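You operate a simulated robot arm through the tools that you are given. There is no shell and no other tool. Be economical: measure what you need, move in short steps, check, and stop when the job is done.

Carry out the task below with a simulated two-armed robot. There is one attempt and no reset: what you move stays moved.

TASK
Set the pink basket on the white mark; jog it to the yellow.
Fine: from the wheeled table, carried level by both sides; set down on the belt's white mark, on your side of its middle; black switch to forward and long lever swung out of the way first, white button, up to the yellow mark; leave the other basket and the other belt controls.

Only the result counts: the job must be done as asked and must still hold three seconds after the hand-in. Knocking over, shifting, dropping, spilling or breaking anything else fails it.

THE ROBOT
Two 7-joint arms with two-finger parallel grippers on one trunk, on a base that drives. Base frame: it is fixed to the floor where the robot stands at the start and does not move with it; the origin is under the middle of the robot, x ahead of it, y to its left, z up. Readings come in m, degrees, newtons and seconds.
The left shoulder is at the start at [0.05, 0.161, 1.098], the right one opposite. With the tool pointing down near the work surface each hand reaches from about 0.16 to 0.68 m from the robot's upright axis, wherever it stands, measured 20 degrees to its own side. Places, roughly: black knob [0, 3.3, 0.9]; black switch [0, 3.4, 0.9]; end stop [0.6, 0.7, 1]; long lever [0.5, 3.1, 1]; mushroom button [0, 3.4, 0.8]; top of the green belt [0.5, 2.8, 1]; yellow mark [0.5, 3.5, 1]; yellow switch [0.3, 1, 0.9]. Payload 3.43 kg a hand.
The TCP of each hand is the grasp point between the finger pads, 0.03 m short of the fingertips. In the tool frame z runs along the fingers and y along their closing line. The gripper opens to 0.094 m. The fingers are 0.028 m wide and 0.01 m thick; the gripper's body (0.05 by 0.096 m) begins 0.055 m behind the TCP.
Orientation is that of the tool frame in the base frame, as [roll, pitch, yaw] about the fixed x, y, z axes, in that order (R = Rz(yaw) Ry(pitch) Rx(roll)). With the fingers straight down and closing along the base's y, the tool's x points along the base's -x, its y along +y and its z along -z.

THE INTERFACE
- The arms move only by the tool nudge_tool. It takes "left_increments", "right_increments" or both (then of equal length, played together; a hand with none holds still); each is a list of rows, each a list of 3 entries, a list of its own where there are three numbers: the turn, a rotation vector about the base's x, y, z in degrees, then the shift along the base's x, y, z in m, then the finger opening in m, from 0 to 0.094. In form: [[[wx, wy, wz], [x, y, z], grip], ...]. A call has 1 to 10 rows; each row shifts and turns the commanded pose from where the row before left it. A row lasts 0.2 s, in which the tool goes at most 0.05 m and 8.6 degrees; a call with a longer step from one row to the next is refused whole, and so is a gripper value outside its range. A pose out of reach is approached as far as the arm can. The call stops where the force on the tool passes 40 N (or 10 N more than at its start, if that is more) or the arm is blocked; 0.2 s more then pass. Each finger travels about 0.045 m/s and halts on what it meets, pressing with about 29 N; the grip force reading is that of the motor and also rises with nothing between the fingers. The clock runs only during rows and for 0.2 s after the last one: add rows that do not move to give the fingers time. The reply holds the time, the measured pose of the TCP, the force on the tool along the base axes, the opening and the grip force, in the units named above and with some noise, with the torque about the TCP (base axes, N m) and any sound that the robot's microphone picked up.
- Cameras (640 x 400 px; columns grow to the right, rows downward): "scene" is now at [0.1196, -0.0481, 1.2653]; the picture's right is [-0.52, -0.85, 0.00], its down [-0.10, 0.06, -0.99] and it looks along [0.85, -0.52, -0.12] (base axes); focal length 214 px, centre (320, 200). "left" rides on the left gripper at [0.076, -0.014, -0.102] in its tool frame; the picture's right is [0.18, 0.98, 0.00], its down [-0.75, 0.14, -0.64] and it looks along [-0.63, 0.12, 0.77] (tool axes); focal length 243 px, centre (320, 200). "right" rides on the right gripper at [0.076, 0.014, -0.102] in its tool frame; the picture's right is [-0.18, 0.98, 0.00], its down [-0.75, -0.14, -0.64] and it looks along [-0.63, -0.12, 0.77] (tool axes); focal length 243 px, centre (320, 200). There is no depth. A picture from a camera that has moved, and an enlarged one, comes with that camera's place and axes in the base frame and with its lens.
- grab_frame(camera): a new picture of that camera. It takes no simulated time.
- lift_body(by): slides the trunk up (or, below 0, down) by that many m; the arms and the scene camera ride with it, the base frame stays. It gives what a move gives, with no picture.
- base_move(legs): drives the robot by 1 to 6 legs, each [ahead, left, turn to the left] in m, m and degrees, along the robot's own axes; the way and the turn of a leg run together, so that a leg with both is an arc; at most 1.5 m and 180 degrees a leg. The arms and the cameras ride along, it lands a little off, and it stops where it bumps. It gives what a move gives.
- pan_tilt(pan, tilt): turns the head with the scene camera to pan (to the left, within 80 degrees either way) and tilt (down, from -29 to 69), counted from straight ahead of the robot. It gives what a move gives.
- close_up(camera, box): a new picture of the part [left, top, right, bottom] of that camera's present view, enlarged. It takes no simulated time.
- sign_off(): hands the job in; it is judged then, once.

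Work in short steps. Places have to be worked out from the pictures, the camera data and where the tool is seen: move nearer, look again, correct. Check each grasp and each placing, and mend what went wrong. You have 120 turns and 92 pictures in all, those below and enlarged ones among them. Open the grippers and draw the arms clear of the work before you hand the job in, unless the task says otherwise; then end with one line.

The tools are called after ">>>" by a JSON object that holds its "op" and its "data". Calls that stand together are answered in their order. nudge_tool: Moves the arms, as the interface text tells. Its arguments: {"type":"object","properties":{"left_increments":{"type":"array"},"right_increments":{"type":"array"}},"required":[]} The other tools are called the same way: lift_body (by) slides the trunk up or down; base_move (legs) drives the base; pan_tilt (pan, tilt) turns the head that bears the scene camera; grab_frame (camera) takes a picture; close_up (camera, box) takes an enlarged picture of a part of a camera's view; sign_off () hands the job in.

At the start:

```text
t: 0.0
left_position: [0.3454, -0.0223, 1.2662]
left_orientation: [180.0, 0.0, -180.0]
left_wrist_force: [-0.4, 0.1, 0.3]
left_wrist_torque: [-0.05, -0.05, -0.01]
left_finger_gap: 0.0942
left_grip_force: 0.0
right_position: [0.2667, -0.3112, 1.1859]
right_orientation: [-179.9, 0.0, 180.0]
right_wrist_force: [0.0, -0.4, 0.2]
right_wrist_torque: [0.0, 0.02, -0.01]
right_finger_gap: 0.0939
right_grip_force: 0.0
trunk travel left (down, up): [-0.125, 0.142]
robot x, y, heading: [-0.0016, 0.003, 0.0]
head pan, tilt: [-31.4, 6.7]
```

scene: 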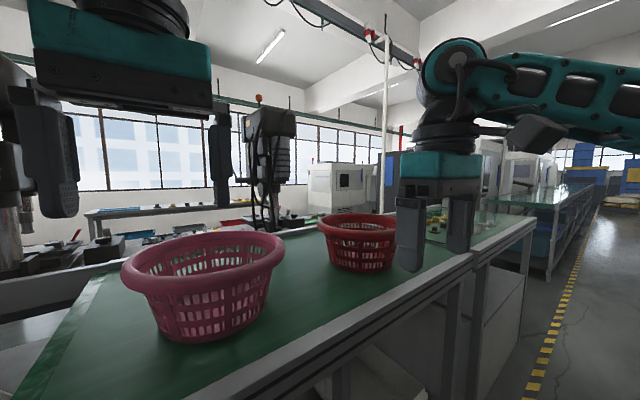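
right: 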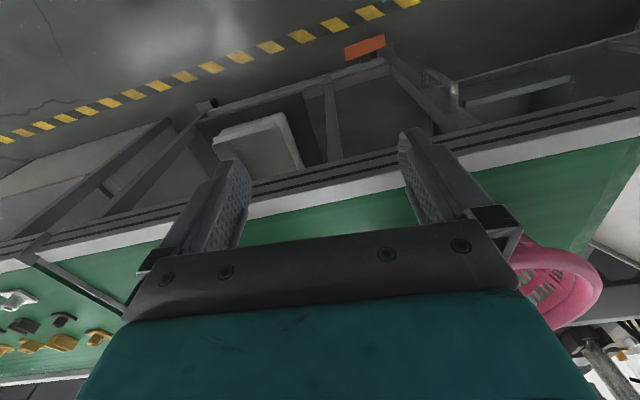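
left: 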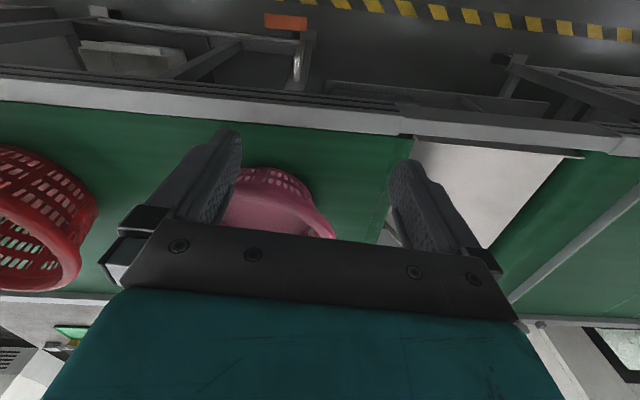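

The opening view shows the pink and red baskets on a green top ahead and to the right. I'll pan the head down and to the side to place the basket.

>>> {"op": "pan_tilt", "data": {"pan": 0, "tilt": 40}}

>>> {"op": "grab_frame", "data": {"camera": "scene"}}

>>> {"op": "pan_tilt", "data": {"pan": 70, "tilt": 15}}

>>> {"op": "grab_frame", "data": {"camera": "scene"}}

```text
t: 1.0
left_position: [0.3473, -0.0213, 1.2641]
left_orientation: [180.0, 0.0, -179.9]
left_wrist_force: [11.3, 5.6, -5.3]
left_wrist_torque: [-0.63, 0.75, -0.53]
left_finger_gap: 0.0943
left_grip_force: 0.0
right_position: [0.2673, -0.3125, 1.1877]
right_orientation: [-180.0, -0.1, -180.0]
right_wrist_force: [-0.6, -0.2, 0.3]
right_wrist_torque: [0.0, 0.03, 0.0]
right_finger_gap: 0.0939
right_grip_force: 0.0
trunk travel left (down, up): [-0.125, 0.142]
robot x, y, heading: [0.0014, -0.0006, 0.0]
head pan, tilt: [0.0, 40.0]
```

```text
88 pictures are left
camera scene: at [0.1273, -0.0024, 1.2159], right [-0.03, -1.0, 0.0], down [-0.61, 0.02, -0.79], along [0.79, -0.02, -0.61], focal length 214 px, centre (320, 200)
```

scene: 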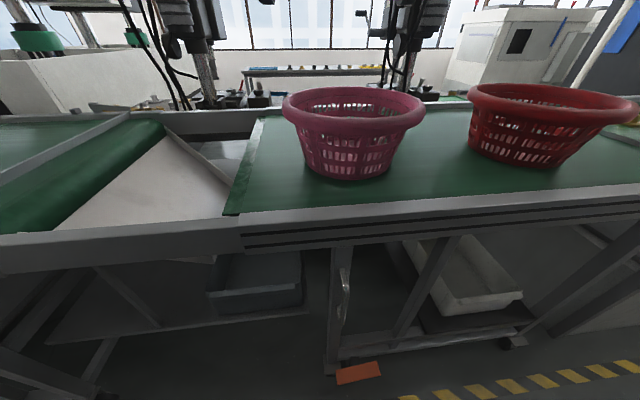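

```text
t: 2.4
left_position: [0.3449, -0.0203, 1.2648]
left_orientation: [180.0, 0.0, 180.0]
left_wrist_force: [-1.0, 0.9, 0.2]
left_wrist_torque: [-0.02, 0.01, 0.0]
left_finger_gap: 0.0939
left_grip_force: 0.1
right_position: [0.2669, -0.3108, 1.1874]
right_orientation: [180.0, 0.0, 179.9]
right_wrist_force: [-0.3, 0.3, -0.5]
right_wrist_torque: [-0.01, 0.0, -0.01]
right_finger_gap: 0.094
right_grip_force: 0.0
trunk travel left (down, up): [-0.125, 0.142]
robot x, y, heading: [-0.0008, 0.0003, 0.3]
head pan, tilt: [70.0, 15.0]
```

```text
87 pictures are left
camera scene: at [0.0728, 0.0878, 1.2519], right [0.94, -0.34, 0.0], down [-0.09, -0.24, -0.97], along [0.33, 0.91, -0.26], focal length 214 px, centre (320, 200)
```

scene: 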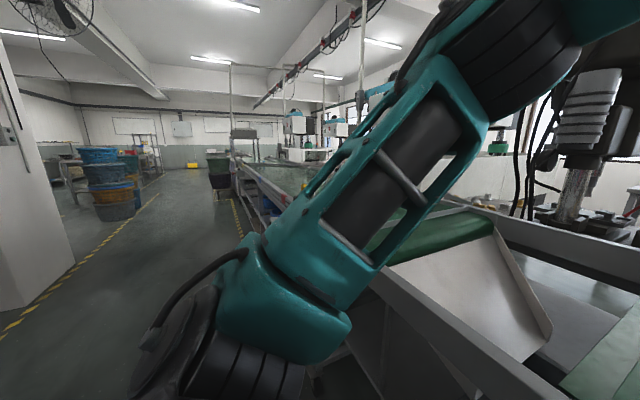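

The long belt runs off to the left along +y. I'll back off a little and drive left to inspect the belt's controls before handling the basket.

>>> {"op": "base_move", "data": {"legs": [[-0.4, 0, 0], [0, 1.5, 0]]}}

>>> {"op": "pan_tilt", "data": {"pan": 60, "tilt": 15}}

>>> {"op": "grab_frame", "data": {"camera": "scene"}}

>>> {"op": "pan_tilt", "data": {"pan": 0, "tilt": 25}}

>>> {"op": "grab_frame", "data": {"camera": "scene"}}

```text
t: 17.9
left_position: [-0.0689, 1.4813, 1.2651]
left_orientation: [180.0, 0.0, -179.9]
left_wrist_force: [0.0, -0.2, -0.5]
left_wrist_torque: [0.0, 0.01, 0.03]
left_finger_gap: 0.0939
left_grip_force: 0.1
right_position: [-0.148, 1.1904, 1.1874]
right_orientation: [-180.0, 0.1, -179.9]
right_wrist_force: [-0.5, -0.4, -0.5]
right_wrist_torque: [0.02, 0.02, -0.02]
right_finger_gap: 0.0941
right_grip_force: 0.0
trunk travel left (down, up): [-0.125, 0.142]
robot x, y, heading: [-0.4104, 1.5008, 0.2]
head pan, tilt: [70.0, 15.0]
```

```text
t: 18.6
left_position: [-0.0679, 1.4806, 1.2656]
left_orientation: [-180.0, -0.1, -179.9]
left_wrist_force: [0.3, 0.5, -0.7]
left_wrist_torque: [-0.02, 0.03, -0.01]
left_finger_gap: 0.0942
left_grip_force: 0.0
right_position: [-0.1484, 1.1895, 1.1873]
right_orientation: [179.9, 0.0, 179.9]
right_wrist_force: [-0.3, 0.0, -0.9]
right_wrist_torque: [0.02, -0.01, 0.03]
right_finger_gap: 0.0942
right_grip_force: 0.0
trunk travel left (down, up): [-0.125, 0.142]
robot x, y, heading: [-0.4161, 1.5037, 0.2]
head pan, tilt: [60.0, 15.0]
```

```text
86 pictures are left
camera scene: at [-0.3275, 1.5834, 1.2519], right [0.87, -0.5, 0.0], down [-0.13, -0.22, -0.97], along [0.48, 0.84, -0.26], focal length 214 px, centre (320, 200)
```

scene: 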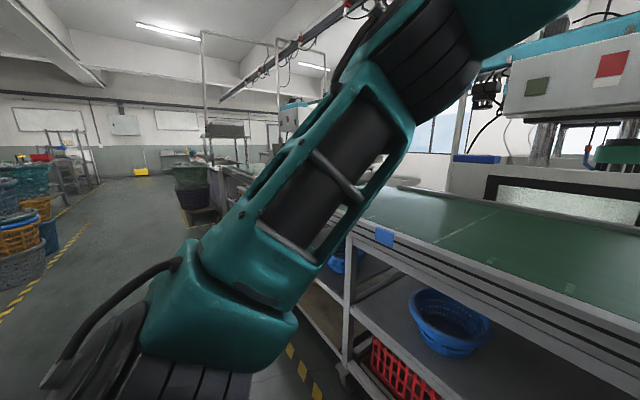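

```text
t: 19.9
left_position: [-0.0688, 1.4811, 1.2659]
left_orientation: [180.0, -0.1, -179.8]
left_wrist_force: [0.6, 0.4, 1.0]
left_wrist_torque: [0.0, -0.02, 0.01]
left_finger_gap: 0.094
left_grip_force: 0.0
right_position: [-0.1478, 1.1917, 1.186]
right_orientation: [-180.0, 0.0, 179.9]
right_wrist_force: [0.4, -0.7, -0.4]
right_wrist_torque: [-0.03, -0.01, 0.0]
right_finger_gap: 0.0939
right_grip_force: 0.2
trunk travel left (down, up): [-0.125, 0.142]
robot x, y, heading: [-0.4139, 1.5024, 0.2]
head pan, tilt: [0.0, 25.0]
```

```text
85 pictures are left
camera scene: at [-0.2819, 1.5026, 1.2357], right [0.0, -1.0, 0.0], down [-0.42, 0.0, -0.91], along [0.91, 0.0, -0.42], focal length 214 px, centre (320, 200)
```

scene: 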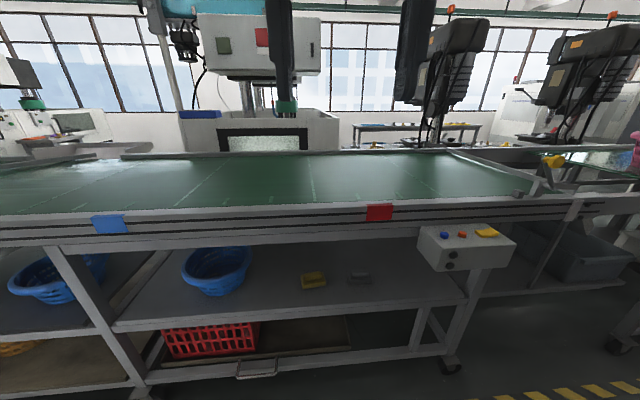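

This section has a yellow-switch panel near y≈1, which isn't the one I need. I'll drive on to y≈3.

>>> {"op": "base_move", "data": {"legs": [[0, 1.5, 0]]}}

>>> {"op": "grab_frame", "data": {"camera": "scene"}}

```text
t: 33.3
left_position: [-0.0509, 2.9902, 1.2662]
left_orientation: [180.0, 0.0, 178.6]
left_wrist_force: [-0.7, -0.1, 0.3]
left_wrist_torque: [0.04, 0.02, 0.0]
left_finger_gap: 0.094
left_grip_force: 0.1
right_position: [-0.138, 2.7032, 1.1867]
right_orientation: [-180.0, 0.0, 178.6]
right_wrist_force: [0.1, 0.7, -0.2]
right_wrist_torque: [-0.04, -0.01, -0.02]
right_finger_gap: 0.0941
right_grip_force: 0.1
trunk travel left (down, up): [-0.125, 0.142]
robot x, y, heading: [-0.3973, 3.0195, -1.6]
head pan, tilt: [0.0, 25.0]
```

```text
84 pictures are left
camera scene: at [-0.2644, 3.0173, 1.2356], right [-0.02, -1.0, 0.0], down [-0.42, 0.01, -0.91], along [0.91, -0.02, -0.42], focal length 214 px, centre (320, 200)
```

scene: 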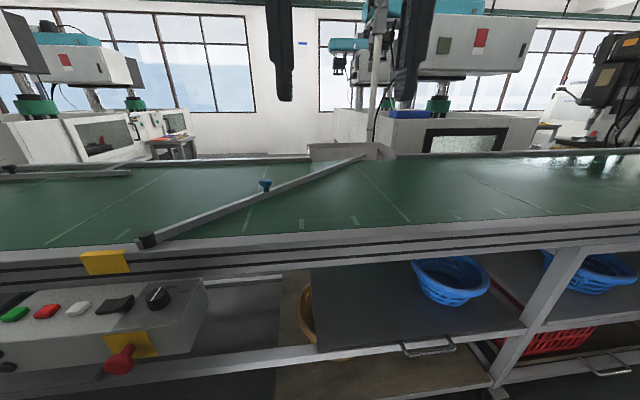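

The panel, the diagonal lever (blue knob in its middle) and the yellow mark are visible. I'll zoom in on the left half and look further to the left.

>>> {"op": "close_up", "data": {"camera": "scene", "box": [0, 140, 400, 390]}}

>>> {"op": "pan_tilt", "data": {"pan": -35, "tilt": 30}}

>>> {"op": "grab_frame", "data": {"camera": "scene"}}

>>> {"op": "pan_tilt", "data": {"pan": 35, "tilt": 35}}

>>> {"op": "grab_frame", "data": {"camera": "scene"}}

```text
1.60 times, centred on (200, 265) of scene
camera zoom: at [-0.2644, 3.0173, 1.2356], right [-0.02, -1.0, 0.0], down [-0.42, 0.01, -0.91], along [0.91, -0.02, -0.42], focal length 343 px, centre (512, 96)
```

zoom: 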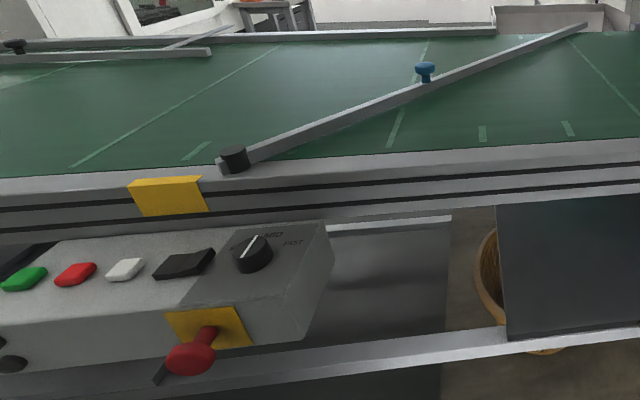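

```text
t: 34.3
left_position: [-0.0512, 2.9912, 1.2661]
left_orientation: [-179.9, -0.1, 178.6]
left_wrist_force: [-0.2, -0.1, 0.8]
left_wrist_torque: [0.01, -0.03, 0.02]
left_finger_gap: 0.094
left_grip_force: 0.1
right_position: [-0.138, 2.7013, 1.1873]
right_orientation: [-180.0, -0.1, 178.6]
right_wrist_force: [-0.5, -0.2, -0.8]
right_wrist_torque: [-0.01, -0.01, 0.01]
right_finger_gap: 0.0938
right_grip_force: 0.0
trunk travel left (down, up): [-0.125, 0.142]
robot x, y, heading: [-0.402, 3.0209, -1.4]
head pan, tilt: [-35.0, 30.0]
```

```text
82 pictures are left
camera scene: at [-0.2836, 2.9659, 1.2277], right [-0.59, -0.81, 0.0], down [-0.4, 0.3, -0.87], along [0.7, -0.51, -0.5], focal length 214 px, centre (320, 200)
```

scene: 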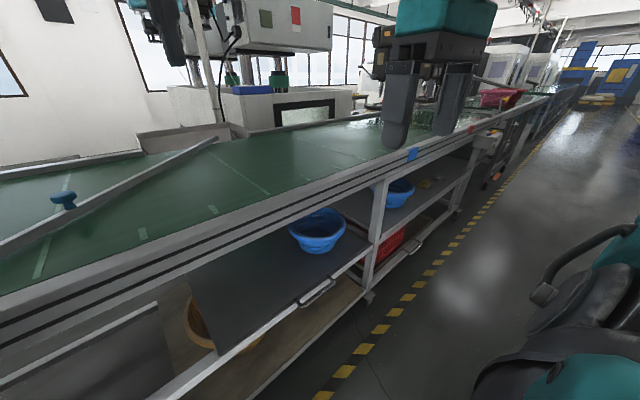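

```text
t: 35.7
left_position: [-0.0512, 2.9908, 1.2662]
left_orientation: [-180.0, 0.1, 178.7]
left_wrist_force: [-0.5, 0.3, 0.5]
left_wrist_torque: [-0.03, -0.03, 0.0]
left_finger_gap: 0.0942
left_grip_force: 0.0
right_position: [-0.1385, 2.7029, 1.1877]
right_orientation: [-180.0, 0.1, 178.6]
right_wrist_force: [-0.3, -0.3, -0.1]
right_wrist_torque: [0.0, 0.03, 0.0]
right_finger_gap: 0.0939
right_grip_force: 0.1
trunk travel left (down, up): [-0.125, 0.142]
robot x, y, heading: [-0.3935, 3.0221, -1.4]
head pan, tilt: [35.0, 35.0]
```

```text
81 pictures are left
camera scene: at [-0.2831, 3.0681, 1.2199], right [0.55, -0.83, 0.0], down [-0.48, -0.32, -0.82], along [0.68, 0.45, -0.57], focal length 214 px, centre (320, 200)
```

scene: 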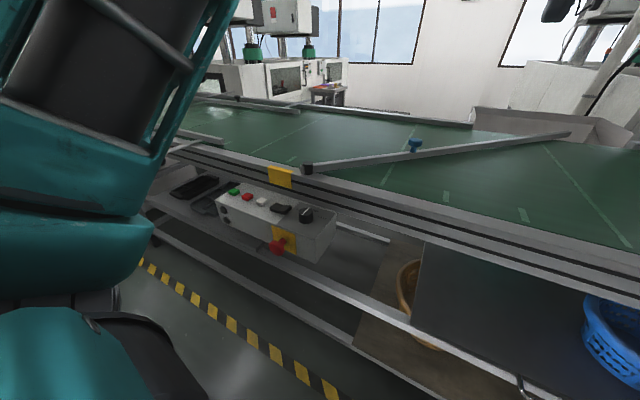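

The lever seems to be pivoted at its black-capped near end. Next I'll look for the white mark, zooming in on the belt upstream of it.

>>> {"op": "pan_tilt", "data": {"pan": -10, "tilt": 32}}

>>> {"op": "close_up", "data": {"camera": "scene", "box": [80, 80, 400, 280]}}

>>> {"op": "close_up", "data": {"camera": "scene", "box": [320, 80, 640, 280]}}

```text
t: 36.9
left_position: [-0.0523, 2.9891, 1.2654]
left_orientation: [-180.0, 0.0, 178.7]
left_wrist_force: [0.4, -0.4, 1.1]
left_wrist_torque: [0.03, 0.01, -0.03]
left_finger_gap: 0.094
left_grip_force: 0.2
right_position: [-0.1385, 2.7029, 1.1871]
right_orientation: [-180.0, -0.1, 178.6]
right_wrist_force: [0.1, 0.1, 0.3]
right_wrist_torque: [-0.01, -0.03, 0.0]
right_finger_gap: 0.094
right_grip_force: 0.0
trunk travel left (down, up): [-0.125, 0.142]
robot x, y, heading: [-0.3966, 3.0199, -1.4]
head pan, tilt: [-10.0, 32.0]
```

```text
2.00 times, centred on (240, 180) of scene
camera zoom: at [-0.2687, 3.0018, 1.2245], right [-0.2, -0.98, 0.0], down [-0.52, 0.1, -0.85], along [0.83, -0.17, -0.53], focal length 429 px, centre (480, 240)
```

zoom: 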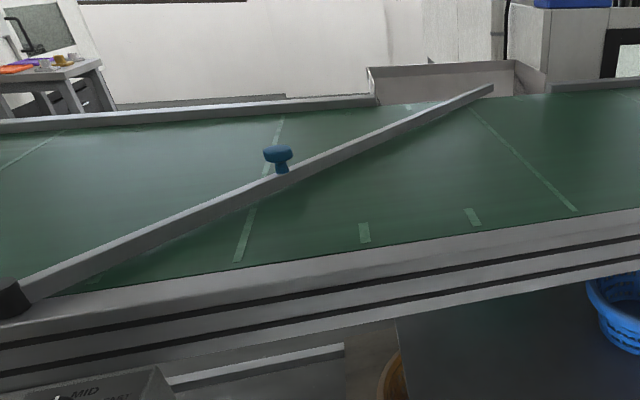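

```text
2.00 times, centred on (480, 180) of scene
camera zoom: at [-0.2687, 3.0018, 1.2245], right [-0.2, -0.98, 0.0], down [-0.52, 0.1, -0.85], along [0.83, -0.17, -0.53], focal length 429 px, centre (0, 240)
```

zoom: 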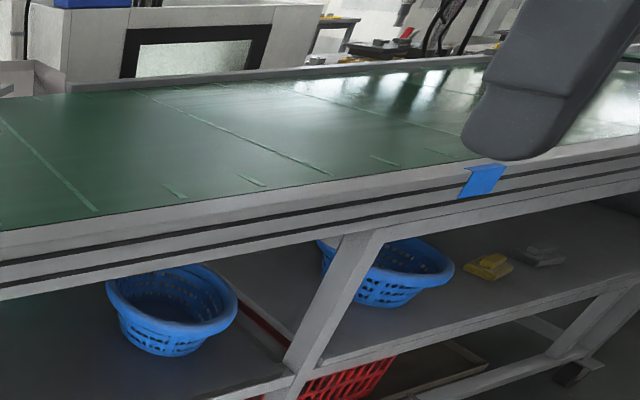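

There's no white mark on this stretch. It may lie further along +y, beyond the yellow mark and hidden by the left arm, so I'll drive 0.8 m left.

>>> {"op": "base_move", "data": {"legs": [[0, 0.8, 1.4]]}}

>>> {"op": "pan_tilt", "data": {"pan": 10, "tilt": 30}}

>>> {"op": "grab_frame", "data": {"camera": "scene"}}

```text
t: 44.1
left_position: [-0.0377, 3.7746, 1.2652]
left_orientation: [180.0, 0.0, 179.3]
left_wrist_force: [0.0, 0.0, 0.5]
left_wrist_torque: [-0.02, 0.0, 0.0]
left_finger_gap: 0.0938
left_grip_force: 0.1
right_position: [-0.1204, 3.4864, 1.1871]
right_orientation: [180.0, 0.0, 179.3]
right_wrist_force: [0.6, 0.1, 0.2]
right_wrist_torque: [0.02, 0.01, 0.0]
right_finger_gap: 0.094
right_grip_force: 0.0
trunk travel left (down, up): [-0.125, 0.142]
robot x, y, heading: [-0.3841, 3.8006, -0.5]
head pan, tilt: [-10.0, 32.0]
```

```text
t: 44.9
left_position: [-0.0377, 3.7741, 1.2659]
left_orientation: [180.0, 0.0, 179.2]
left_wrist_force: [-0.5, -0.2, -1.5]
left_wrist_torque: [0.02, -0.03, -0.01]
left_finger_gap: 0.0938
left_grip_force: 0.1
right_position: [-0.1206, 3.4856, 1.1874]
right_orientation: [-180.0, 0.1, 179.4]
right_wrist_force: [0.7, -0.4, -0.1]
right_wrist_torque: [-0.02, -0.03, -0.02]
right_finger_gap: 0.0939
right_grip_force: 0.0
trunk travel left (down, up): [-0.125, 0.142]
robot x, y, heading: [-0.3856, 3.8004, -0.9]
head pan, tilt: [10.0, 30.0]
```

```text
78 pictures are left
camera scene: at [-0.2533, 3.8141, 1.2277], right [0.16, -0.99, 0.0], down [-0.49, -0.08, -0.87], along [0.85, 0.14, -0.5], focal length 214 px, centre (320, 200)
```

scene: 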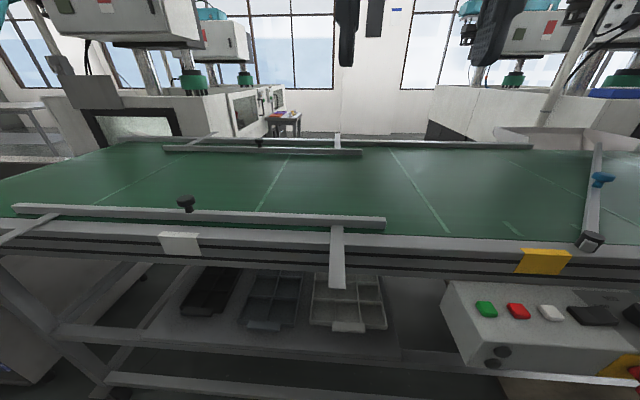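

The white plaque sits on the rail at y≈4.17 and the yellow at y≈3.45. The belt runs about 6° off the y axis. I'll turn parallel to it, move in front of the panel and look closely.

>>> {"op": "base_move", "data": {"legs": [[0, 0, 6.9], [-0.05, -0.45, 0]]}}

>>> {"op": "pan_tilt", "data": {"pan": 0, "tilt": 45}}

>>> {"op": "grab_frame", "data": {"camera": "scene"}}

>>> {"op": "close_up", "data": {"camera": "scene", "box": [160, 150, 480, 350]}}

```text
t: 50.0
left_position: [-0.0352, 3.3632, 1.2656]
left_orientation: [179.9, 0.0, -173.4]
left_wrist_force: [0.6, -0.7, -0.6]
left_wrist_torque: [0.01, 0.02, -0.03]
left_finger_gap: 0.0941
left_grip_force: 0.1
right_position: [-0.0815, 3.0652, 1.1875]
right_orientation: [-180.0, 0.0, -173.6]
right_wrist_force: [0.2, 0.3, 0.0]
right_wrist_torque: [-0.01, 0.03, -0.01]
right_finger_gap: 0.0939
right_grip_force: 0.0
trunk travel left (down, up): [-0.125, 0.142]
robot x, y, heading: [-0.3835, 3.3437, 6.7]
head pan, tilt: [10.0, 30.0]
```

```text
t: 50.8
left_position: [-0.0328, 3.3629, 1.2633]
left_orientation: [179.8, 0.2, -173.0]
left_wrist_force: [30.3, -16.1, -21.1]
left_wrist_torque: [2.27, 1.23, 2.34]
left_finger_gap: 0.0938
left_grip_force: 0.2
right_position: [-0.0818, 3.0666, 1.1875]
right_orientation: [179.9, 0.0, -173.5]
right_wrist_force: [0.0, -0.2, -0.7]
right_wrist_torque: [0.01, 0.01, 0.0]
right_finger_gap: 0.0939
right_grip_force: 0.1
trunk travel left (down, up): [-0.125, 0.142]
robot x, y, heading: [-0.3817, 3.3457, 6.6]
head pan, tilt: [0.0, 45.0]
```

```text
77 pictures are left
camera scene: at [-0.2559, 3.3642, 1.2159], right [0.16, -0.99, 0.0], down [-0.6, -0.1, -0.79], along [0.78, 0.13, -0.61], focal length 214 px, centre (320, 200)
```

scene: 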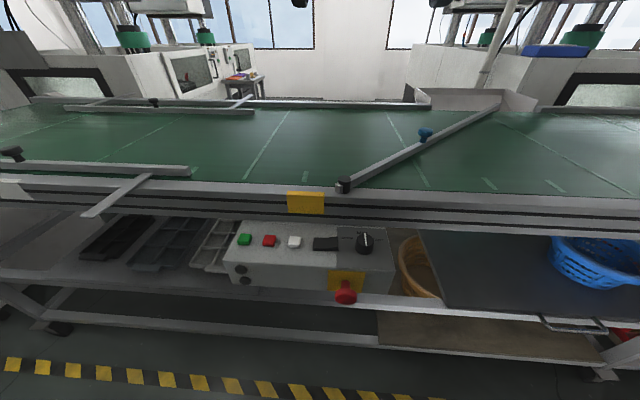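

```text
2.00 times, centred on (320, 250) of scene
camera zoom: at [-0.2559, 3.3642, 1.2159], right [0.16, -0.99, 0.0], down [-0.6, -0.1, -0.79], along [0.78, 0.13, -0.61], focal length 429 px, centre (320, 100)
```

zoom: 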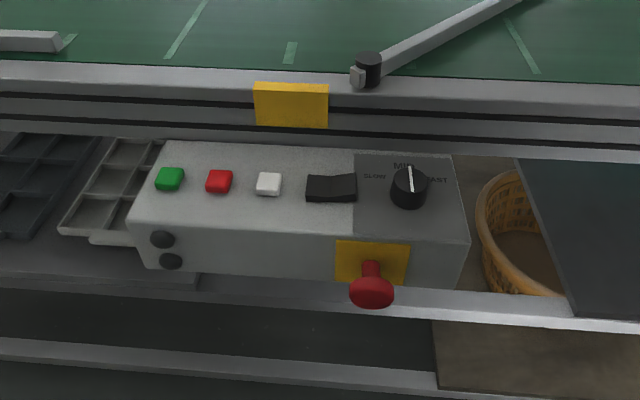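

The tilt to 45° pressed the head against the left arm (about 30 N), so I'll raise the head again. Then I'll bring the left hand down over the panel with its fingers closing, so its camera can read the switch.

>>> {"op": "pan_tilt", "data": {"pan": 0, "tilt": 30}}

>>> {"op": "nudge_tool", "data": {"left_increments": [[[0, 0, 0], [0.01, 0.007, -0.04], 0.05], [[0, 0, 0], [0.01, 0.007, -0.04], 0.0], [[0, 0, 0], [0.005, 0.007, -0.04], 0.0], [[0, 0, 0], [0.0, 0.007, -0.04], 0.0], [[0, 0, 0], [0.0, 0.007, -0.04], 0.0], [[0, 0, 0], [0.0, 0.005, -0.03], 0.0], [[0, 0, 0], [0, 0, 0], 0.0]]}}

>>> {"op": "grab_frame", "data": {"camera": "left"}}

```text
t: 51.5
left_position: [-0.0348, 3.3638, 1.267]
left_orientation: [-179.9, 0.0, -173.5]
left_wrist_force: [0.0, 0.5, 1.0]
left_wrist_torque: [0.01, -0.01, 0.02]
left_finger_gap: 0.0942
left_grip_force: 0.0
right_position: [-0.0814, 3.0664, 1.1863]
right_orientation: [180.0, -0.1, -173.5]
right_wrist_force: [-0.3, 0.2, -0.1]
right_wrist_torque: [0.02, 0.0, -0.02]
right_finger_gap: 0.0941
right_grip_force: 0.1
trunk travel left (down, up): [-0.125, 0.142]
robot x, y, heading: [-0.3807, 3.3447, 6.8]
head pan, tilt: [0.0, 30.0]
```

```text
t: 53.1
left_position: [-0.0096, 3.4048, 1.0332]
left_orientation: [179.9, 0.0, -173.4]
left_wrist_force: [1.2, -0.9, -0.7]
left_wrist_torque: [0.03, -0.01, -0.02]
left_finger_gap: 0.0
left_grip_force: 29.2
right_position: [-0.08, 3.0673, 1.1867]
right_orientation: [179.9, 0.0, -173.4]
right_wrist_force: [-0.5, -0.3, -1.1]
right_wrist_torque: [-0.03, -0.01, -0.01]
right_finger_gap: 0.094
right_grip_force: 0.0
trunk travel left (down, up): [-0.125, 0.142]
robot x, y, heading: [-0.3794, 3.3462, 6.5]
head pan, tilt: [0.0, 30.0]
```

```text
75 pictures are left
camera left: at [-0.0834, 3.3818, 1.1355], right [-0.3, 0.96, 0.0], down [0.73, 0.23, 0.64], along [0.61, 0.19, -0.77], focal length 243 px, centre (320, 200)
```

left: 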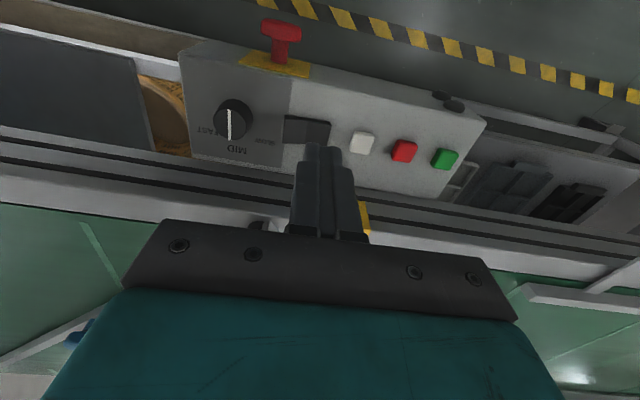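

The panel is clearly visible, upside down in this view. I'll zoom in on the switch and knob area.

>>> {"op": "close_up", "data": {"camera": "left", "box": [230, 80, 390, 180]}}

```text
4.00 times, centred on (310, 130) of left
camera zoom: at [-0.0834, 3.3818, 1.1355], right [-0.3, 0.96, 0.0], down [0.73, 0.23, 0.64], along [0.61, 0.19, -0.77], focal length 970 px, centre (360, 480)
```

zoom: 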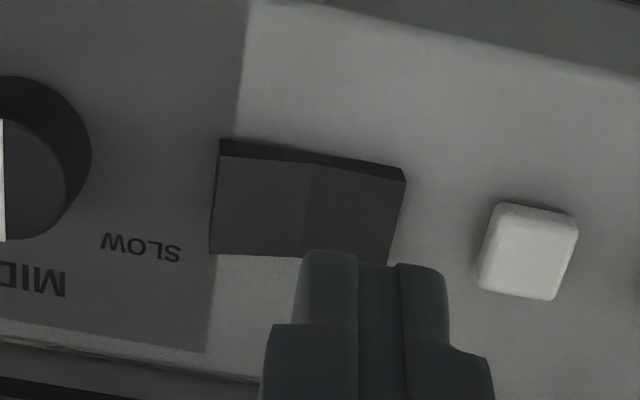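

Any label beyond the switch is hidden by the fingers. I'll shift the hand aside and look again.

>>> {"op": "nudge_tool", "data": {"left_increments": [[[0, 0, 0], [0.0, -0.04, 0.0], 0.0], [[0, 0, 0], [0.0, -0.04, 0.0], 0.0], [[0, 0, 0], [0, 0, 0], 0.0]]}}

>>> {"op": "close_up", "data": {"camera": "left", "box": [280, 40, 520, 190]}}

```text
t: 54.0
left_position: [-0.0079, 3.3218, 1.0363]
left_orientation: [-180.0, 0.0, -173.4]
left_wrist_force: [0.5, -0.1, 0.3]
left_wrist_torque: [0.02, 0.01, 0.01]
left_finger_gap: 0.0
left_grip_force: 29.1
right_position: [-0.0811, 3.0672, 1.1865]
right_orientation: [180.0, -0.1, -173.4]
right_wrist_force: [0.8, 0.3, 0.0]
right_wrist_torque: [-0.03, 0.01, -0.01]
right_finger_gap: 0.094
right_grip_force: 0.1
trunk travel left (down, up): [-0.125, 0.142]
robot x, y, heading: [-0.3817, 3.3481, 6.8]
head pan, tilt: [0.0, 30.0]
```

```text
2.67 times, centred on (400, 115) of left
camera zoom: at [-0.0814, 3.3004, 1.1381], right [-0.3, 0.96, 0.0], down [0.73, 0.23, 0.64], along [0.61, 0.19, -0.77], focal length 647 px, centre (107, 427)
```

zoom: 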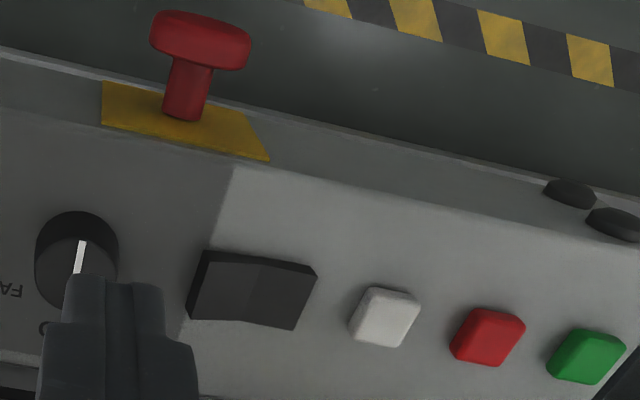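

No labels by the switch, so I need its present tilt. I'll zoom in with the scene camera from the front.

>>> {"op": "close_up", "data": {"camera": "scene", "box": [270, 280, 350, 330]}}

>>> {"op": "close_up", "data": {"camera": "left", "box": [340, 120, 420, 170]}}

```text
8.00 times, centred on (310, 305) of scene
camera zoom: at [-0.2514, 3.3605, 1.2277], right [0.11, -0.99, 0.0], down [-0.5, -0.06, -0.87], along [0.86, 0.1, -0.5], focal length 1716 px, centre (400, -640)
```

zoom: 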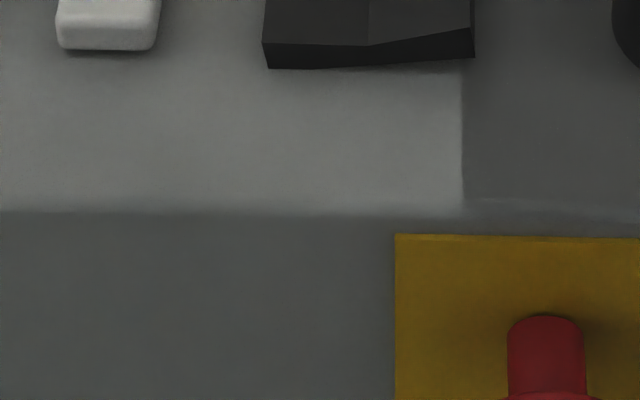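

```text
8.00 times, centred on (380, 145) of left
camera zoom: at [-0.0814, 3.3004, 1.1381], right [-0.3, 0.96, 0.0], down [0.73, 0.23, 0.64], along [0.61, 0.19, -0.77], focal length 1941 px, centre (-160, 640)
```

zoom: 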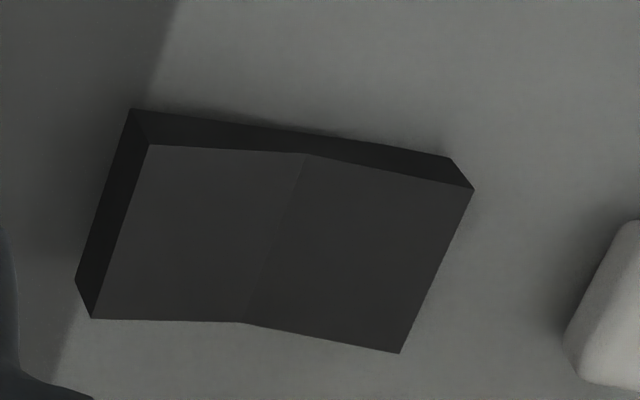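

The rocker's left half (+y) is pressed and its right half (toward the knob) is raised. The ridge is at about [0.030, 3.400, 0.884]. I'll move above the raised half at y≈3.384, stopping just short.

>>> {"op": "nudge_tool", "data": {"left_increments": [[[0, 0, 0], [0.02, 0.03, 0.0], 0.0], [[0, 0, 0], [0.018, 0.032, 0.0], 0.0], [[0, 0, 0], [0, 0, -0.04], 0.0], [[0, 0, 0], [0, 0, -0.04], 0.0], [[0, 0, 0], [0, 0, -0.015], 0.0], [[0, 0, 0], [0, 0, 0], 0.0]]}}

>>> {"op": "close_up", "data": {"camera": "left", "box": [220, 40, 460, 190]}}

```text
t: 55.4
left_position: [0.0255, 3.3866, 0.9399]
left_orientation: [-180.0, -0.1, -173.4]
left_wrist_force: [-0.7, 0.2, 0.3]
left_wrist_torque: [-0.03, -0.03, 0.0]
left_finger_gap: 0.0
left_grip_force: 28.8
right_position: [-0.0808, 3.0666, 1.1876]
right_orientation: [-180.0, 0.0, -173.5]
right_wrist_force: [-0.1, 0.0, 0.2]
right_wrist_torque: [-0.02, -0.01, 0.01]
right_finger_gap: 0.094
right_grip_force: 0.1
trunk travel left (down, up): [-0.125, 0.142]
robot x, y, heading: [-0.3821, 3.3434, 6.6]
head pan, tilt: [0.0, 30.0]
```

```text
2.67 times, centred on (340, 115) of left
camera zoom: at [-0.0481, 3.3639, 1.0422], right [-0.3, 0.96, 0.0], down [0.73, 0.23, 0.64], along [0.61, 0.19, -0.77], focal length 647 px, centre (267, 427)
```

zoom: 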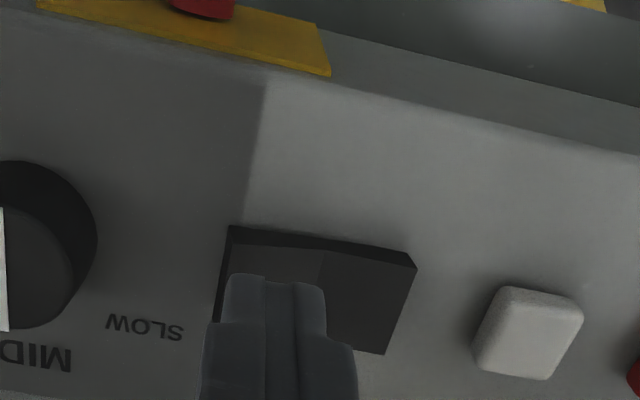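

The fingers are over the raised half. I'll press down slowly.

>>> {"op": "nudge_tool", "data": {"left_increments": [[[0, 0, 0], [0.0, -0.004, -0.015], 0.0], [[0, 0, 0], [0, 0, -0.008], 0.0], [[0, 0, 0], [0, 0, -0.006], 0.0], [[0, 0, 0], [0, 0, -0.005], 0.0], [[0, 0, 0], [0, 0, -0.004], 0.0], [[0, 0, 0], [0, 0, 0], 0.0]]}}

```text
t: 56.3
left_position: [0.0265, 3.3813, 0.9163]
left_orientation: [-179.7, 0.5, -173.7]
left_wrist_force: [-10.0, 2.7, 17.3]
left_wrist_torque: [0.26, 0.45, 0.05]
left_finger_gap: 0.0
left_grip_force: 29.1
right_position: [-0.083, 3.0669, 1.1876]
right_orientation: [-179.9, 0.2, -173.4]
right_wrist_force: [0.1, -0.1, 1.0]
right_wrist_torque: [-0.01, -0.01, 0.01]
right_finger_gap: 0.094
right_grip_force: 0.1
trunk travel left (down, up): [-0.125, 0.142]
robot x, y, heading: [-0.3796, 3.3466, 6.7]
head pan, tilt: [0.0, 30.0]
stopped in row 4 (left hand): the force on the tool passed its limit at 46 N (the readings are from after the stop); the commanded pose is now the measured one
```

Contact came at TCP z 0.916 with 46 N. I'll lift off and check whether the rocker flipped.

>>> {"op": "nudge_tool", "data": {"left_increments": [[[0, 0, 0], [-0.002, 0.0, 0.02], 0.0], [[0, 0, 0], [-0.04, 0.0, 0.02], 0.0], [[0, 0, 0], [0, 0, 0], 0.0]]}}

>>> {"op": "close_up", "data": {"camera": "left", "box": [240, 100, 400, 200]}}

```text
t: 57.1
left_position: [-0.0112, 3.3817, 0.9523]
left_orientation: [-179.8, 0.5, -173.5]
left_wrist_force: [-0.1, 0.2, -0.5]
left_wrist_torque: [-0.01, -0.02, 0.0]
left_finger_gap: 0.0002
left_grip_force: 29.7
right_position: [-0.0807, 3.0677, 1.1873]
right_orientation: [-179.9, 0.1, -173.5]
right_wrist_force: [0.0, 0.4, -0.3]
right_wrist_torque: [0.01, -0.02, 0.0]
right_finger_gap: 0.0939
right_grip_force: 0.0
trunk travel left (down, up): [-0.125, 0.142]
robot x, y, heading: [-0.381, 3.3467, 6.4]
head pan, tilt: [0.0, 30.0]
```

```text
4.00 times, centred on (320, 150) of left
camera zoom: at [-0.0865, 3.36, 1.0547], right [-0.29, 0.96, -0.01], down [0.73, 0.23, 0.65], along [0.62, 0.18, -0.76], focal length 970 px, centre (320, 400)
```

zoom: 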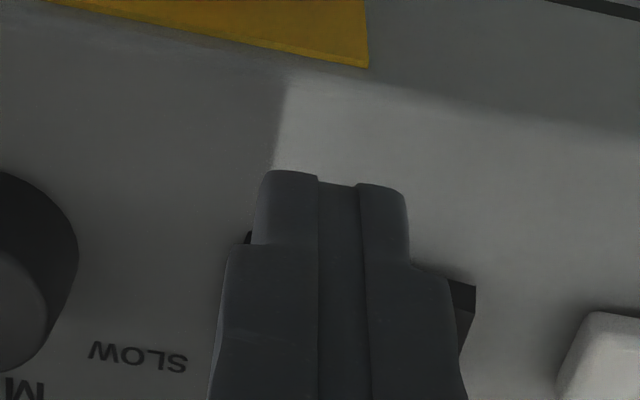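

Fingers hide the switch. I'll move the hand up and aside to see it.

>>> {"op": "nudge_tool", "data": {"left_increments": [[[0, 0, 0], [0.0, -0.03, 0.04], 0.0], [[0, 0, 0], [0.0, -0.03, 0.04], 0.0], [[0, 0, 0], [0, 0, 0], 0.0]]}}

>>> {"op": "close_up", "data": {"camera": "left", "box": [320, 110, 440, 185]}}

```text
t: 57.9
left_position: [-0.0144, 3.3218, 1.0314]
left_orientation: [-179.7, 0.4, -173.5]
left_wrist_force: [-0.1, -0.7, 0.1]
left_wrist_torque: [0.04, 0.02, -0.01]
left_finger_gap: 0.0001
left_grip_force: 29.3
right_position: [-0.0821, 3.0672, 1.1882]
right_orientation: [-179.9, 0.0, -173.3]
right_wrist_force: [0.8, -0.2, -0.6]
right_wrist_torque: [0.01, 0.05, -0.02]
right_finger_gap: 0.0938
right_grip_force: 0.0
trunk travel left (down, up): [-0.125, 0.142]
robot x, y, heading: [-0.3842, 3.3461, 6.6]
head pan, tilt: [0.0, 30.0]
```

```text
5.33 times, centred on (380, 148) of left
camera zoom: at [-0.0888, 3.3005, 1.1326], right [-0.29, 0.96, -0.01], down [0.73, 0.23, 0.65], along [0.62, 0.19, -0.76], focal length 1294 px, centre (0, 480)
```

zoom: 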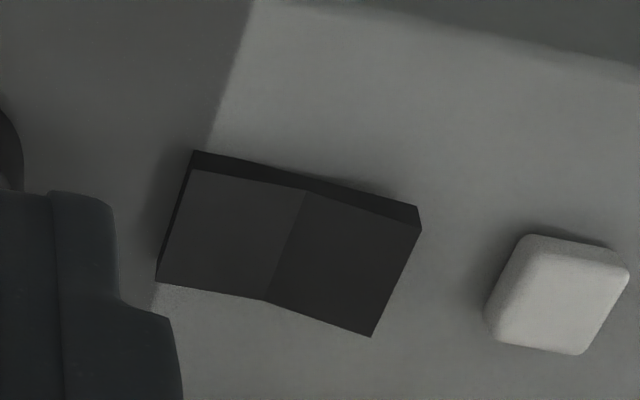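

The rocker's tilt has reversed, so it flipped. Next is the lever, pivoted near [0.09, 3.38]. I'll raise the left hand and move the base to y≈3.0, a bit closer.

>>> {"op": "nudge_tool", "data": {"left_increments": [[[0, 0, 0], [0.0, 0.0, 0.045], 0.0], [[0, 0, 0], [0.0, 0.0, 0.045], 0.0], [[0, 0, 0], [0, 0, 0.03], 0.0]]}}

>>> {"op": "base_move", "data": {"legs": [[0, -0.36, 0], [0.06, 0, 0]]}}

>>> {"op": "pan_tilt", "data": {"pan": 15, "tilt": 30}}

>>> {"op": "grab_frame", "data": {"camera": "scene"}}

>>> {"op": "grab_frame", "data": {"camera": "left"}}

```text
t: 58.7
left_position: [-0.0128, 3.3216, 1.1544]
left_orientation: [-179.6, 0.4, -173.5]
left_wrist_force: [0.2, 0.4, -0.6]
left_wrist_torque: [0.02, -0.01, 0.03]
left_finger_gap: 0.0
left_grip_force: 28.9
right_position: [-0.082, 3.0667, 1.1877]
right_orientation: [-180.0, 0.0, -173.6]
right_wrist_force: [-0.6, 0.6, -0.2]
right_wrist_torque: [-0.01, 0.0, 0.01]
right_finger_gap: 0.0939
right_grip_force: 0.1
trunk travel left (down, up): [-0.125, 0.142]
robot x, y, heading: [-0.3802, 3.3444, 6.5]
head pan, tilt: [0.0, 30.0]
```

```text
t: 62.9
left_position: [0.0882, 2.9888, 1.1556]
left_orientation: [-179.7, 0.4, -172.6]
left_wrist_force: [0.4, 0.5, -0.3]
left_wrist_torque: [-0.05, 0.0, 0.0]
left_finger_gap: 0.0001
left_grip_force: 28.1
right_position: [0.0258, 2.7326, 1.1876]
right_orientation: [179.9, 0.0, -172.6]
right_wrist_force: [1.4, 0.1, 0.2]
right_wrist_torque: [-0.04, 0.01, 0.0]
right_finger_gap: 0.0939
right_grip_force: 0.0
trunk travel left (down, up): [-0.125, 0.142]
robot x, y, heading: [-0.2769, 3.0047, 7.4]
head pan, tilt: [0.0, 30.0]
```

```text
t: 63.7
left_position: [0.0884, 2.9902, 1.1546]
left_orientation: [-179.7, 0.4, -172.6]
left_wrist_force: [-0.1, 0.5, 0.3]
left_wrist_torque: [0.01, -0.03, 0.04]
left_finger_gap: 0.0001
left_grip_force: 29.4
right_position: [0.0235, 2.7322, 1.1874]
right_orientation: [-179.9, 0.0, -172.5]
right_wrist_force: [0.6, 0.2, -0.1]
right_wrist_torque: [-0.01, 0.04, 0.0]
right_finger_gap: 0.0939
right_grip_force: 0.1
trunk travel left (down, up): [-0.125, 0.142]
robot x, y, heading: [-0.2796, 3.0057, 7.4]
head pan, tilt: [15.0, 30.0]
```

```text
67 pictures are left
camera scene: at [-0.1564, 3.046, 1.2277], right [0.38, -0.92, 0.0], down [-0.46, -0.19, -0.87], along [0.8, 0.33, -0.5], focal length 214 px, centre (320, 200)
```

scene: 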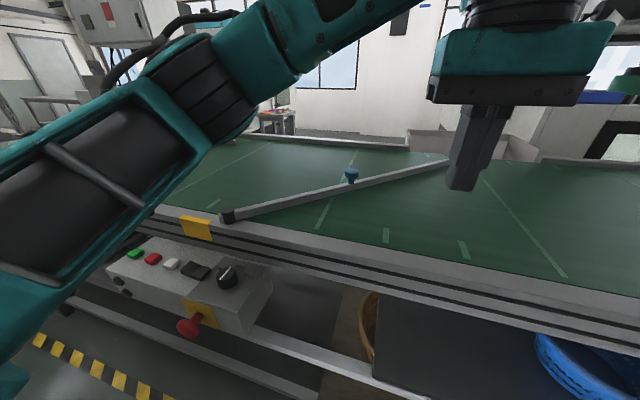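

```text
66 pictures are left
camera left: at [0.0139, 2.9663, 1.2559], right [-0.31, 0.95, -0.01], down [0.72, 0.24, 0.65], along [0.62, 0.2, -0.76], focal length 243 px, centre (320, 200)
```

left: 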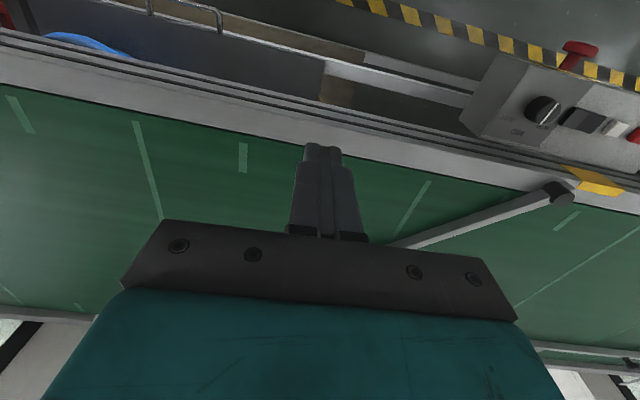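

Triangulated: pivot cap at (0.124, 3.378), blue knob top at (0.357, 3.170, 1.00). I'll come 5 cm closer, then reach over the lever with closed fingers to its far side.

>>> {"op": "base_move", "data": {"legs": [[0.05, 0, 0]]}}

>>> {"op": "nudge_tool", "data": {"left_increments": [[[0, 0, 0], [0.03, 0.035, 0.0], 0.0], [[0, 0, 0], [0.03, 0.035, 0.0], 0.0], [[0, 0, 0], [0.03, 0.035, 0.0], 0.0], [[0, 0, 0], [0.03, 0.035, 0.0], 0.0], [[0, 0, 0], [0.03, 0.035, 0.0], 0.0], [[0, 0, 0], [0.03, 0.035, 0.0], 0.0], [[0, 0, 0], [0.025, 0.035, 0.0], 0.0], [[0, 0, 0], [0, 0, 0], 0.0]]}}

>>> {"op": "grab_frame", "data": {"camera": "left"}}

```text
t: 64.6
left_position: [0.1387, 2.995, 1.154]
left_orientation: [-179.6, 0.4, -172.6]
left_wrist_force: [0.2, -0.1, 0.1]
left_wrist_torque: [-0.02, 0.01, 0.01]
left_finger_gap: 0.0
left_grip_force: 29.0
right_position: [0.0738, 2.7386, 1.1867]
right_orientation: [-179.9, 0.1, -172.6]
right_wrist_force: [0.6, 0.2, -0.5]
right_wrist_torque: [-0.02, 0.01, 0.0]
right_finger_gap: 0.094
right_grip_force: 0.0
trunk travel left (down, up): [-0.125, 0.142]
robot x, y, heading: [-0.2345, 3.0092, 7.6]
head pan, tilt: [15.0, 30.0]
```

```text
t: 66.4
left_position: [0.3354, 3.2422, 1.1535]
left_orientation: [-179.7, 0.5, -172.6]
left_wrist_force: [1.0, 0.3, -0.9]
left_wrist_torque: [0.03, 0.02, -0.01]
left_finger_gap: 0.0
left_grip_force: 29.0
left hand out of reach, approached as far as the arm can: row 7
right_position: [0.0724, 2.739, 1.1871]
right_orientation: [180.0, -0.1, -172.6]
right_wrist_force: [-0.1, 0.9, 0.1]
right_wrist_torque: [-0.01, -0.02, -0.01]
right_finger_gap: 0.094
right_grip_force: 0.1
trunk travel left (down, up): [-0.125, 0.142]
robot x, y, heading: [-0.2331, 3.0149, 7.7]
head pan, tilt: [15.0, 30.0]
```

```text
65 pictures are left
camera left: at [0.2613, 3.2198, 1.2561], right [-0.31, 0.95, -0.01], down [0.72, 0.24, 0.65], along [0.62, 0.2, -0.76], focal length 243 px, centre (320, 200)
```

left: 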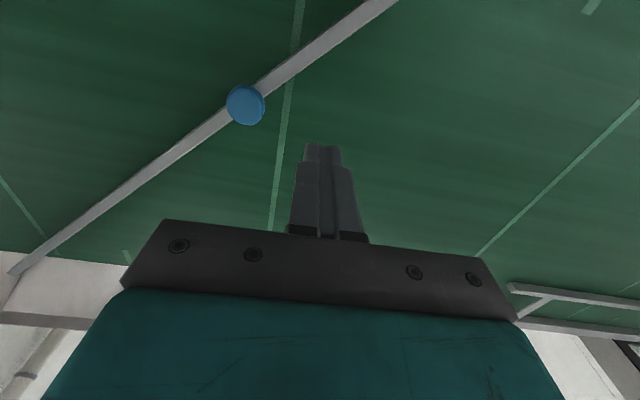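

The knob is confirmed at (0.37, 3.17). The fingers are on the lever's far side but close to it. I'll lower a little, move a bit further +y, then go down to TCP z≈0.985.

>>> {"op": "nudge_tool", "data": {"left_increments": [[[0, 0, 0], [0.0, 0.0, -0.04], 0.0], [[0, 0, 0], [0.0, 0.02, -0.03], 0.0], [[0, 0, 0], [0.0, 0.0, -0.04], 0.0], [[0, 0, 0], [0.0, 0.0, -0.03], 0.0], [[0, 0, 0], [0, 0, 0], 0.0]]}}

>>> {"op": "grab_frame", "data": {"camera": "left"}}

```text
t: 67.6
left_position: [0.3369, 3.2588, 1.0151]
left_orientation: [-179.6, 0.4, -172.5]
left_wrist_force: [-0.7, 0.5, -0.7]
left_wrist_torque: [0.0, 0.02, -0.02]
left_finger_gap: 0.0
left_grip_force: 29.2
right_position: [0.0736, 2.739, 1.1863]
right_orientation: [-180.0, 0.1, -172.4]
right_wrist_force: [-1.1, -0.3, 0.2]
right_wrist_torque: [0.01, 0.02, 0.04]
right_finger_gap: 0.0943
right_grip_force: 0.1
trunk travel left (down, up): [-0.125, 0.142]
robot x, y, heading: [-0.233, 3.0108, 7.5]
head pan, tilt: [15.0, 30.0]
```

```text
64 pictures are left
camera left: at [0.2627, 3.2366, 1.1166], right [-0.31, 0.95, -0.01], down [0.72, 0.24, 0.65], along [0.62, 0.2, -0.76], focal length 243 px, centre (320, 200)
```

left: 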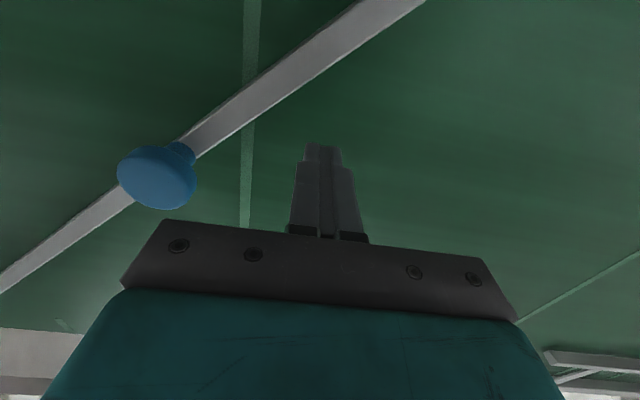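

I'll lower the fingertips to about 0.955 and start sweeping the bar around its pivot, toward −y and the near rail.

>>> {"op": "nudge_tool", "data": {"left_increments": [[[0, 0, 0], [0.0, 0.0, -0.03], 0.0], [[0, 0, 0], [-0.0111, -0.0181, 0.0], 0.0], [[0, 0, 0], [-0.0127, -0.0172, 0.0], 0.0], [[0, 0, 0], [-0.0141, -0.0159, 0.0], 0.0], [[0, 0, 0], [-0.0154, -0.0146, 0.0], 0.0], [[0, 0, 0], [0, 0, 0], 0.0]]}}

>>> {"op": "grab_frame", "data": {"camera": "left"}}

```text
t: 68.4
left_position: [0.3228, 3.2415, 0.9847]
left_orientation: [179.8, 1.7, -170.8]
left_wrist_force: [11.6, 8.4, -5.1]
left_wrist_torque: [0.15, -0.16, 0.02]
left_finger_gap: 0.0
left_grip_force: 28.3
right_position: [0.0741, 2.7386, 1.1861]
right_orientation: [-179.9, 0.1, -172.5]
right_wrist_force: [0.0, 0.9, -0.3]
right_wrist_torque: [-0.01, -0.02, -0.01]
right_finger_gap: 0.0942
right_grip_force: 0.0
trunk travel left (down, up): [-0.125, 0.142]
robot x, y, heading: [-0.2305, 3.0091, 7.9]
head pan, tilt: [15.0, 30.0]
stopped in row 3 (left hand): the force on the tool passed its limit at 52 N (the readings are from after the stop); the commanded pose is now the measured one
```

```text
63 pictures are left
camera left: at [0.2467, 3.2151, 1.0857], right [-0.34, 0.94, 0.0], down [0.7, 0.25, 0.66], along [0.63, 0.22, -0.75], focal length 243 px, centre (320, 200)
```

left: 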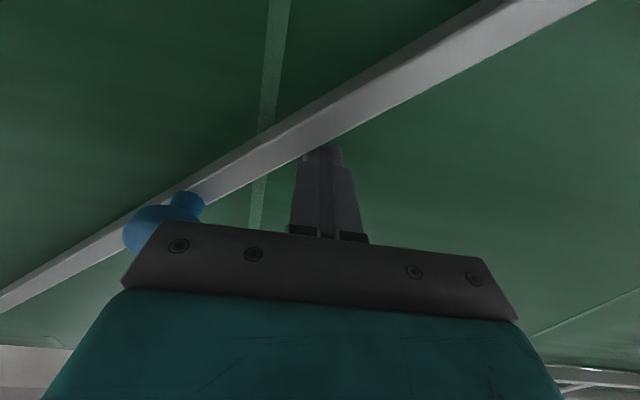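

The fingers touch the bar, which resisted at 52 N. I'll push again very slowly to see if that was just impact.

>>> {"op": "nudge_tool", "data": {"left_increments": [[[0, 0, 0], [-0.003, -0.004, 0.0], 0.0], [[0, 0, 0], [-0.003, -0.004, 0.0], 0.0], [[0, 0, 0], [-0.003, -0.004, 0.0], 0.0], [[0, 0, 0], [-0.003, -0.004, 0.0], 0.0], [[0, 0, 0], [-0.003, -0.004, 0.0], 0.0], [[0, 0, 0], [-0.003, -0.004, 0.0], 0.0]]}}

```text
t: 68.9
left_position: [0.3208, 3.2404, 0.9864]
left_orientation: [179.6, 2.3, -170.0]
left_wrist_force: [13.3, 6.7, -5.3]
left_wrist_torque: [0.1, -0.23, 0.09]
left_finger_gap: 0.0
left_grip_force: 29.0
right_position: [0.076, 2.7394, 1.1858]
right_orientation: [-179.9, -0.1, -172.5]
right_wrist_force: [-0.2, -0.2, 0.4]
right_wrist_torque: [-0.01, 0.03, 0.01]
right_finger_gap: 0.094
right_grip_force: 0.1
trunk travel left (down, up): [-0.125, 0.142]
robot x, y, heading: [-0.2329, 3.0097, 7.3]
head pan, tilt: [15.0, 30.0]
stopped in row 2 (left hand): the force on the tool passed its limit at 45 N (the readings are from after the stop); the commanded pose is now the measured one
```

The bar is blocked in that direction. Before forcing anything, I'll back off and examine both ends of the lever.

>>> {"op": "nudge_tool", "data": {"left_increments": [[[0, 0, 0], [0.01, 0.013, 0.0], 0.0], [[0, 0, 0], [0.0, 0.0, 0.04], 0.0], [[0, 0, 0], [0.0, 0.0, 0.04], 0.0], [[0, 0, 0], [0, 0, 0.04], 0.0], [[0, 0, 0], [-0.04, -0.03, 0.0], 0.0], [[0, 0, 0], [-0.04, -0.03, 0.0], 0.0], [[0, 0, 0], [-0.04, -0.03, 0.0], 0.0], [[0, 0, 0], [-0.04, -0.03, 0.0], 0.0]]}}

>>> {"op": "close_up", "data": {"camera": "scene", "box": [190, 140, 350, 240]}}

>>> {"op": "close_up", "data": {"camera": "scene", "box": [330, 110, 490, 210]}}

```text
t: 70.7
left_position: [0.1688, 3.1344, 1.1103]
left_orientation: [179.6, 2.3, -170.3]
left_wrist_force: [0.1, -0.2, -0.3]
left_wrist_torque: [0.0, 0.03, 0.0]
left_finger_gap: 0.0
left_grip_force: 29.0
right_position: [0.0745, 2.7399, 1.1878]
right_orientation: [180.0, 0.0, -172.3]
right_wrist_force: [-0.3, -0.1, -1.3]
right_wrist_torque: [0.0, -0.01, 0.04]
right_finger_gap: 0.094
right_grip_force: 0.0
trunk travel left (down, up): [-0.125, 0.142]
robot x, y, heading: [-0.2298, 3.0145, 7.5]
head pan, tilt: [15.0, 30.0]
```

```text
4.00 times, centred on (270, 190) of scene
camera zoom: at [-0.1071, 3.0528, 1.2277], right [0.38, -0.92, 0.0], down [-0.46, -0.19, -0.87], along [0.8, 0.33, -0.5], focal length 858 px, centre (520, 240)
```

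zoom: 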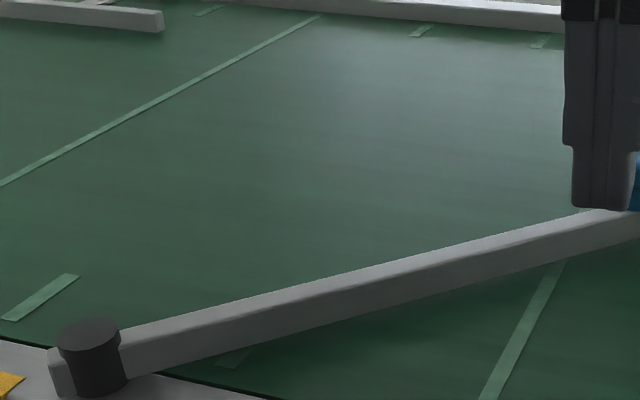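

```text
4.00 times, centred on (410, 160) of scene
camera zoom: at [-0.1071, 3.0528, 1.2277], right [0.38, -0.92, 0.0], down [-0.46, -0.19, -0.87], along [0.8, 0.33, -0.5], focal length 858 px, centre (-40, 360)
```

zoom: 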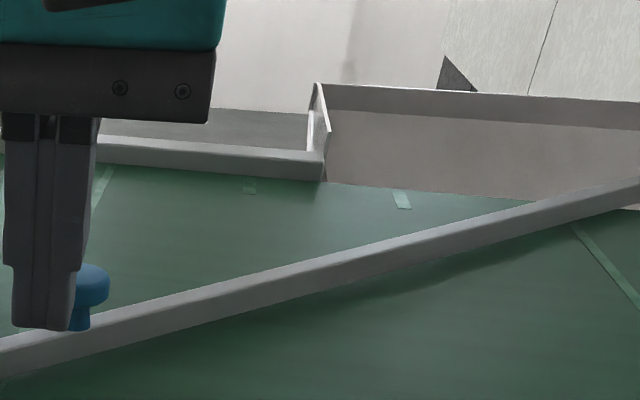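

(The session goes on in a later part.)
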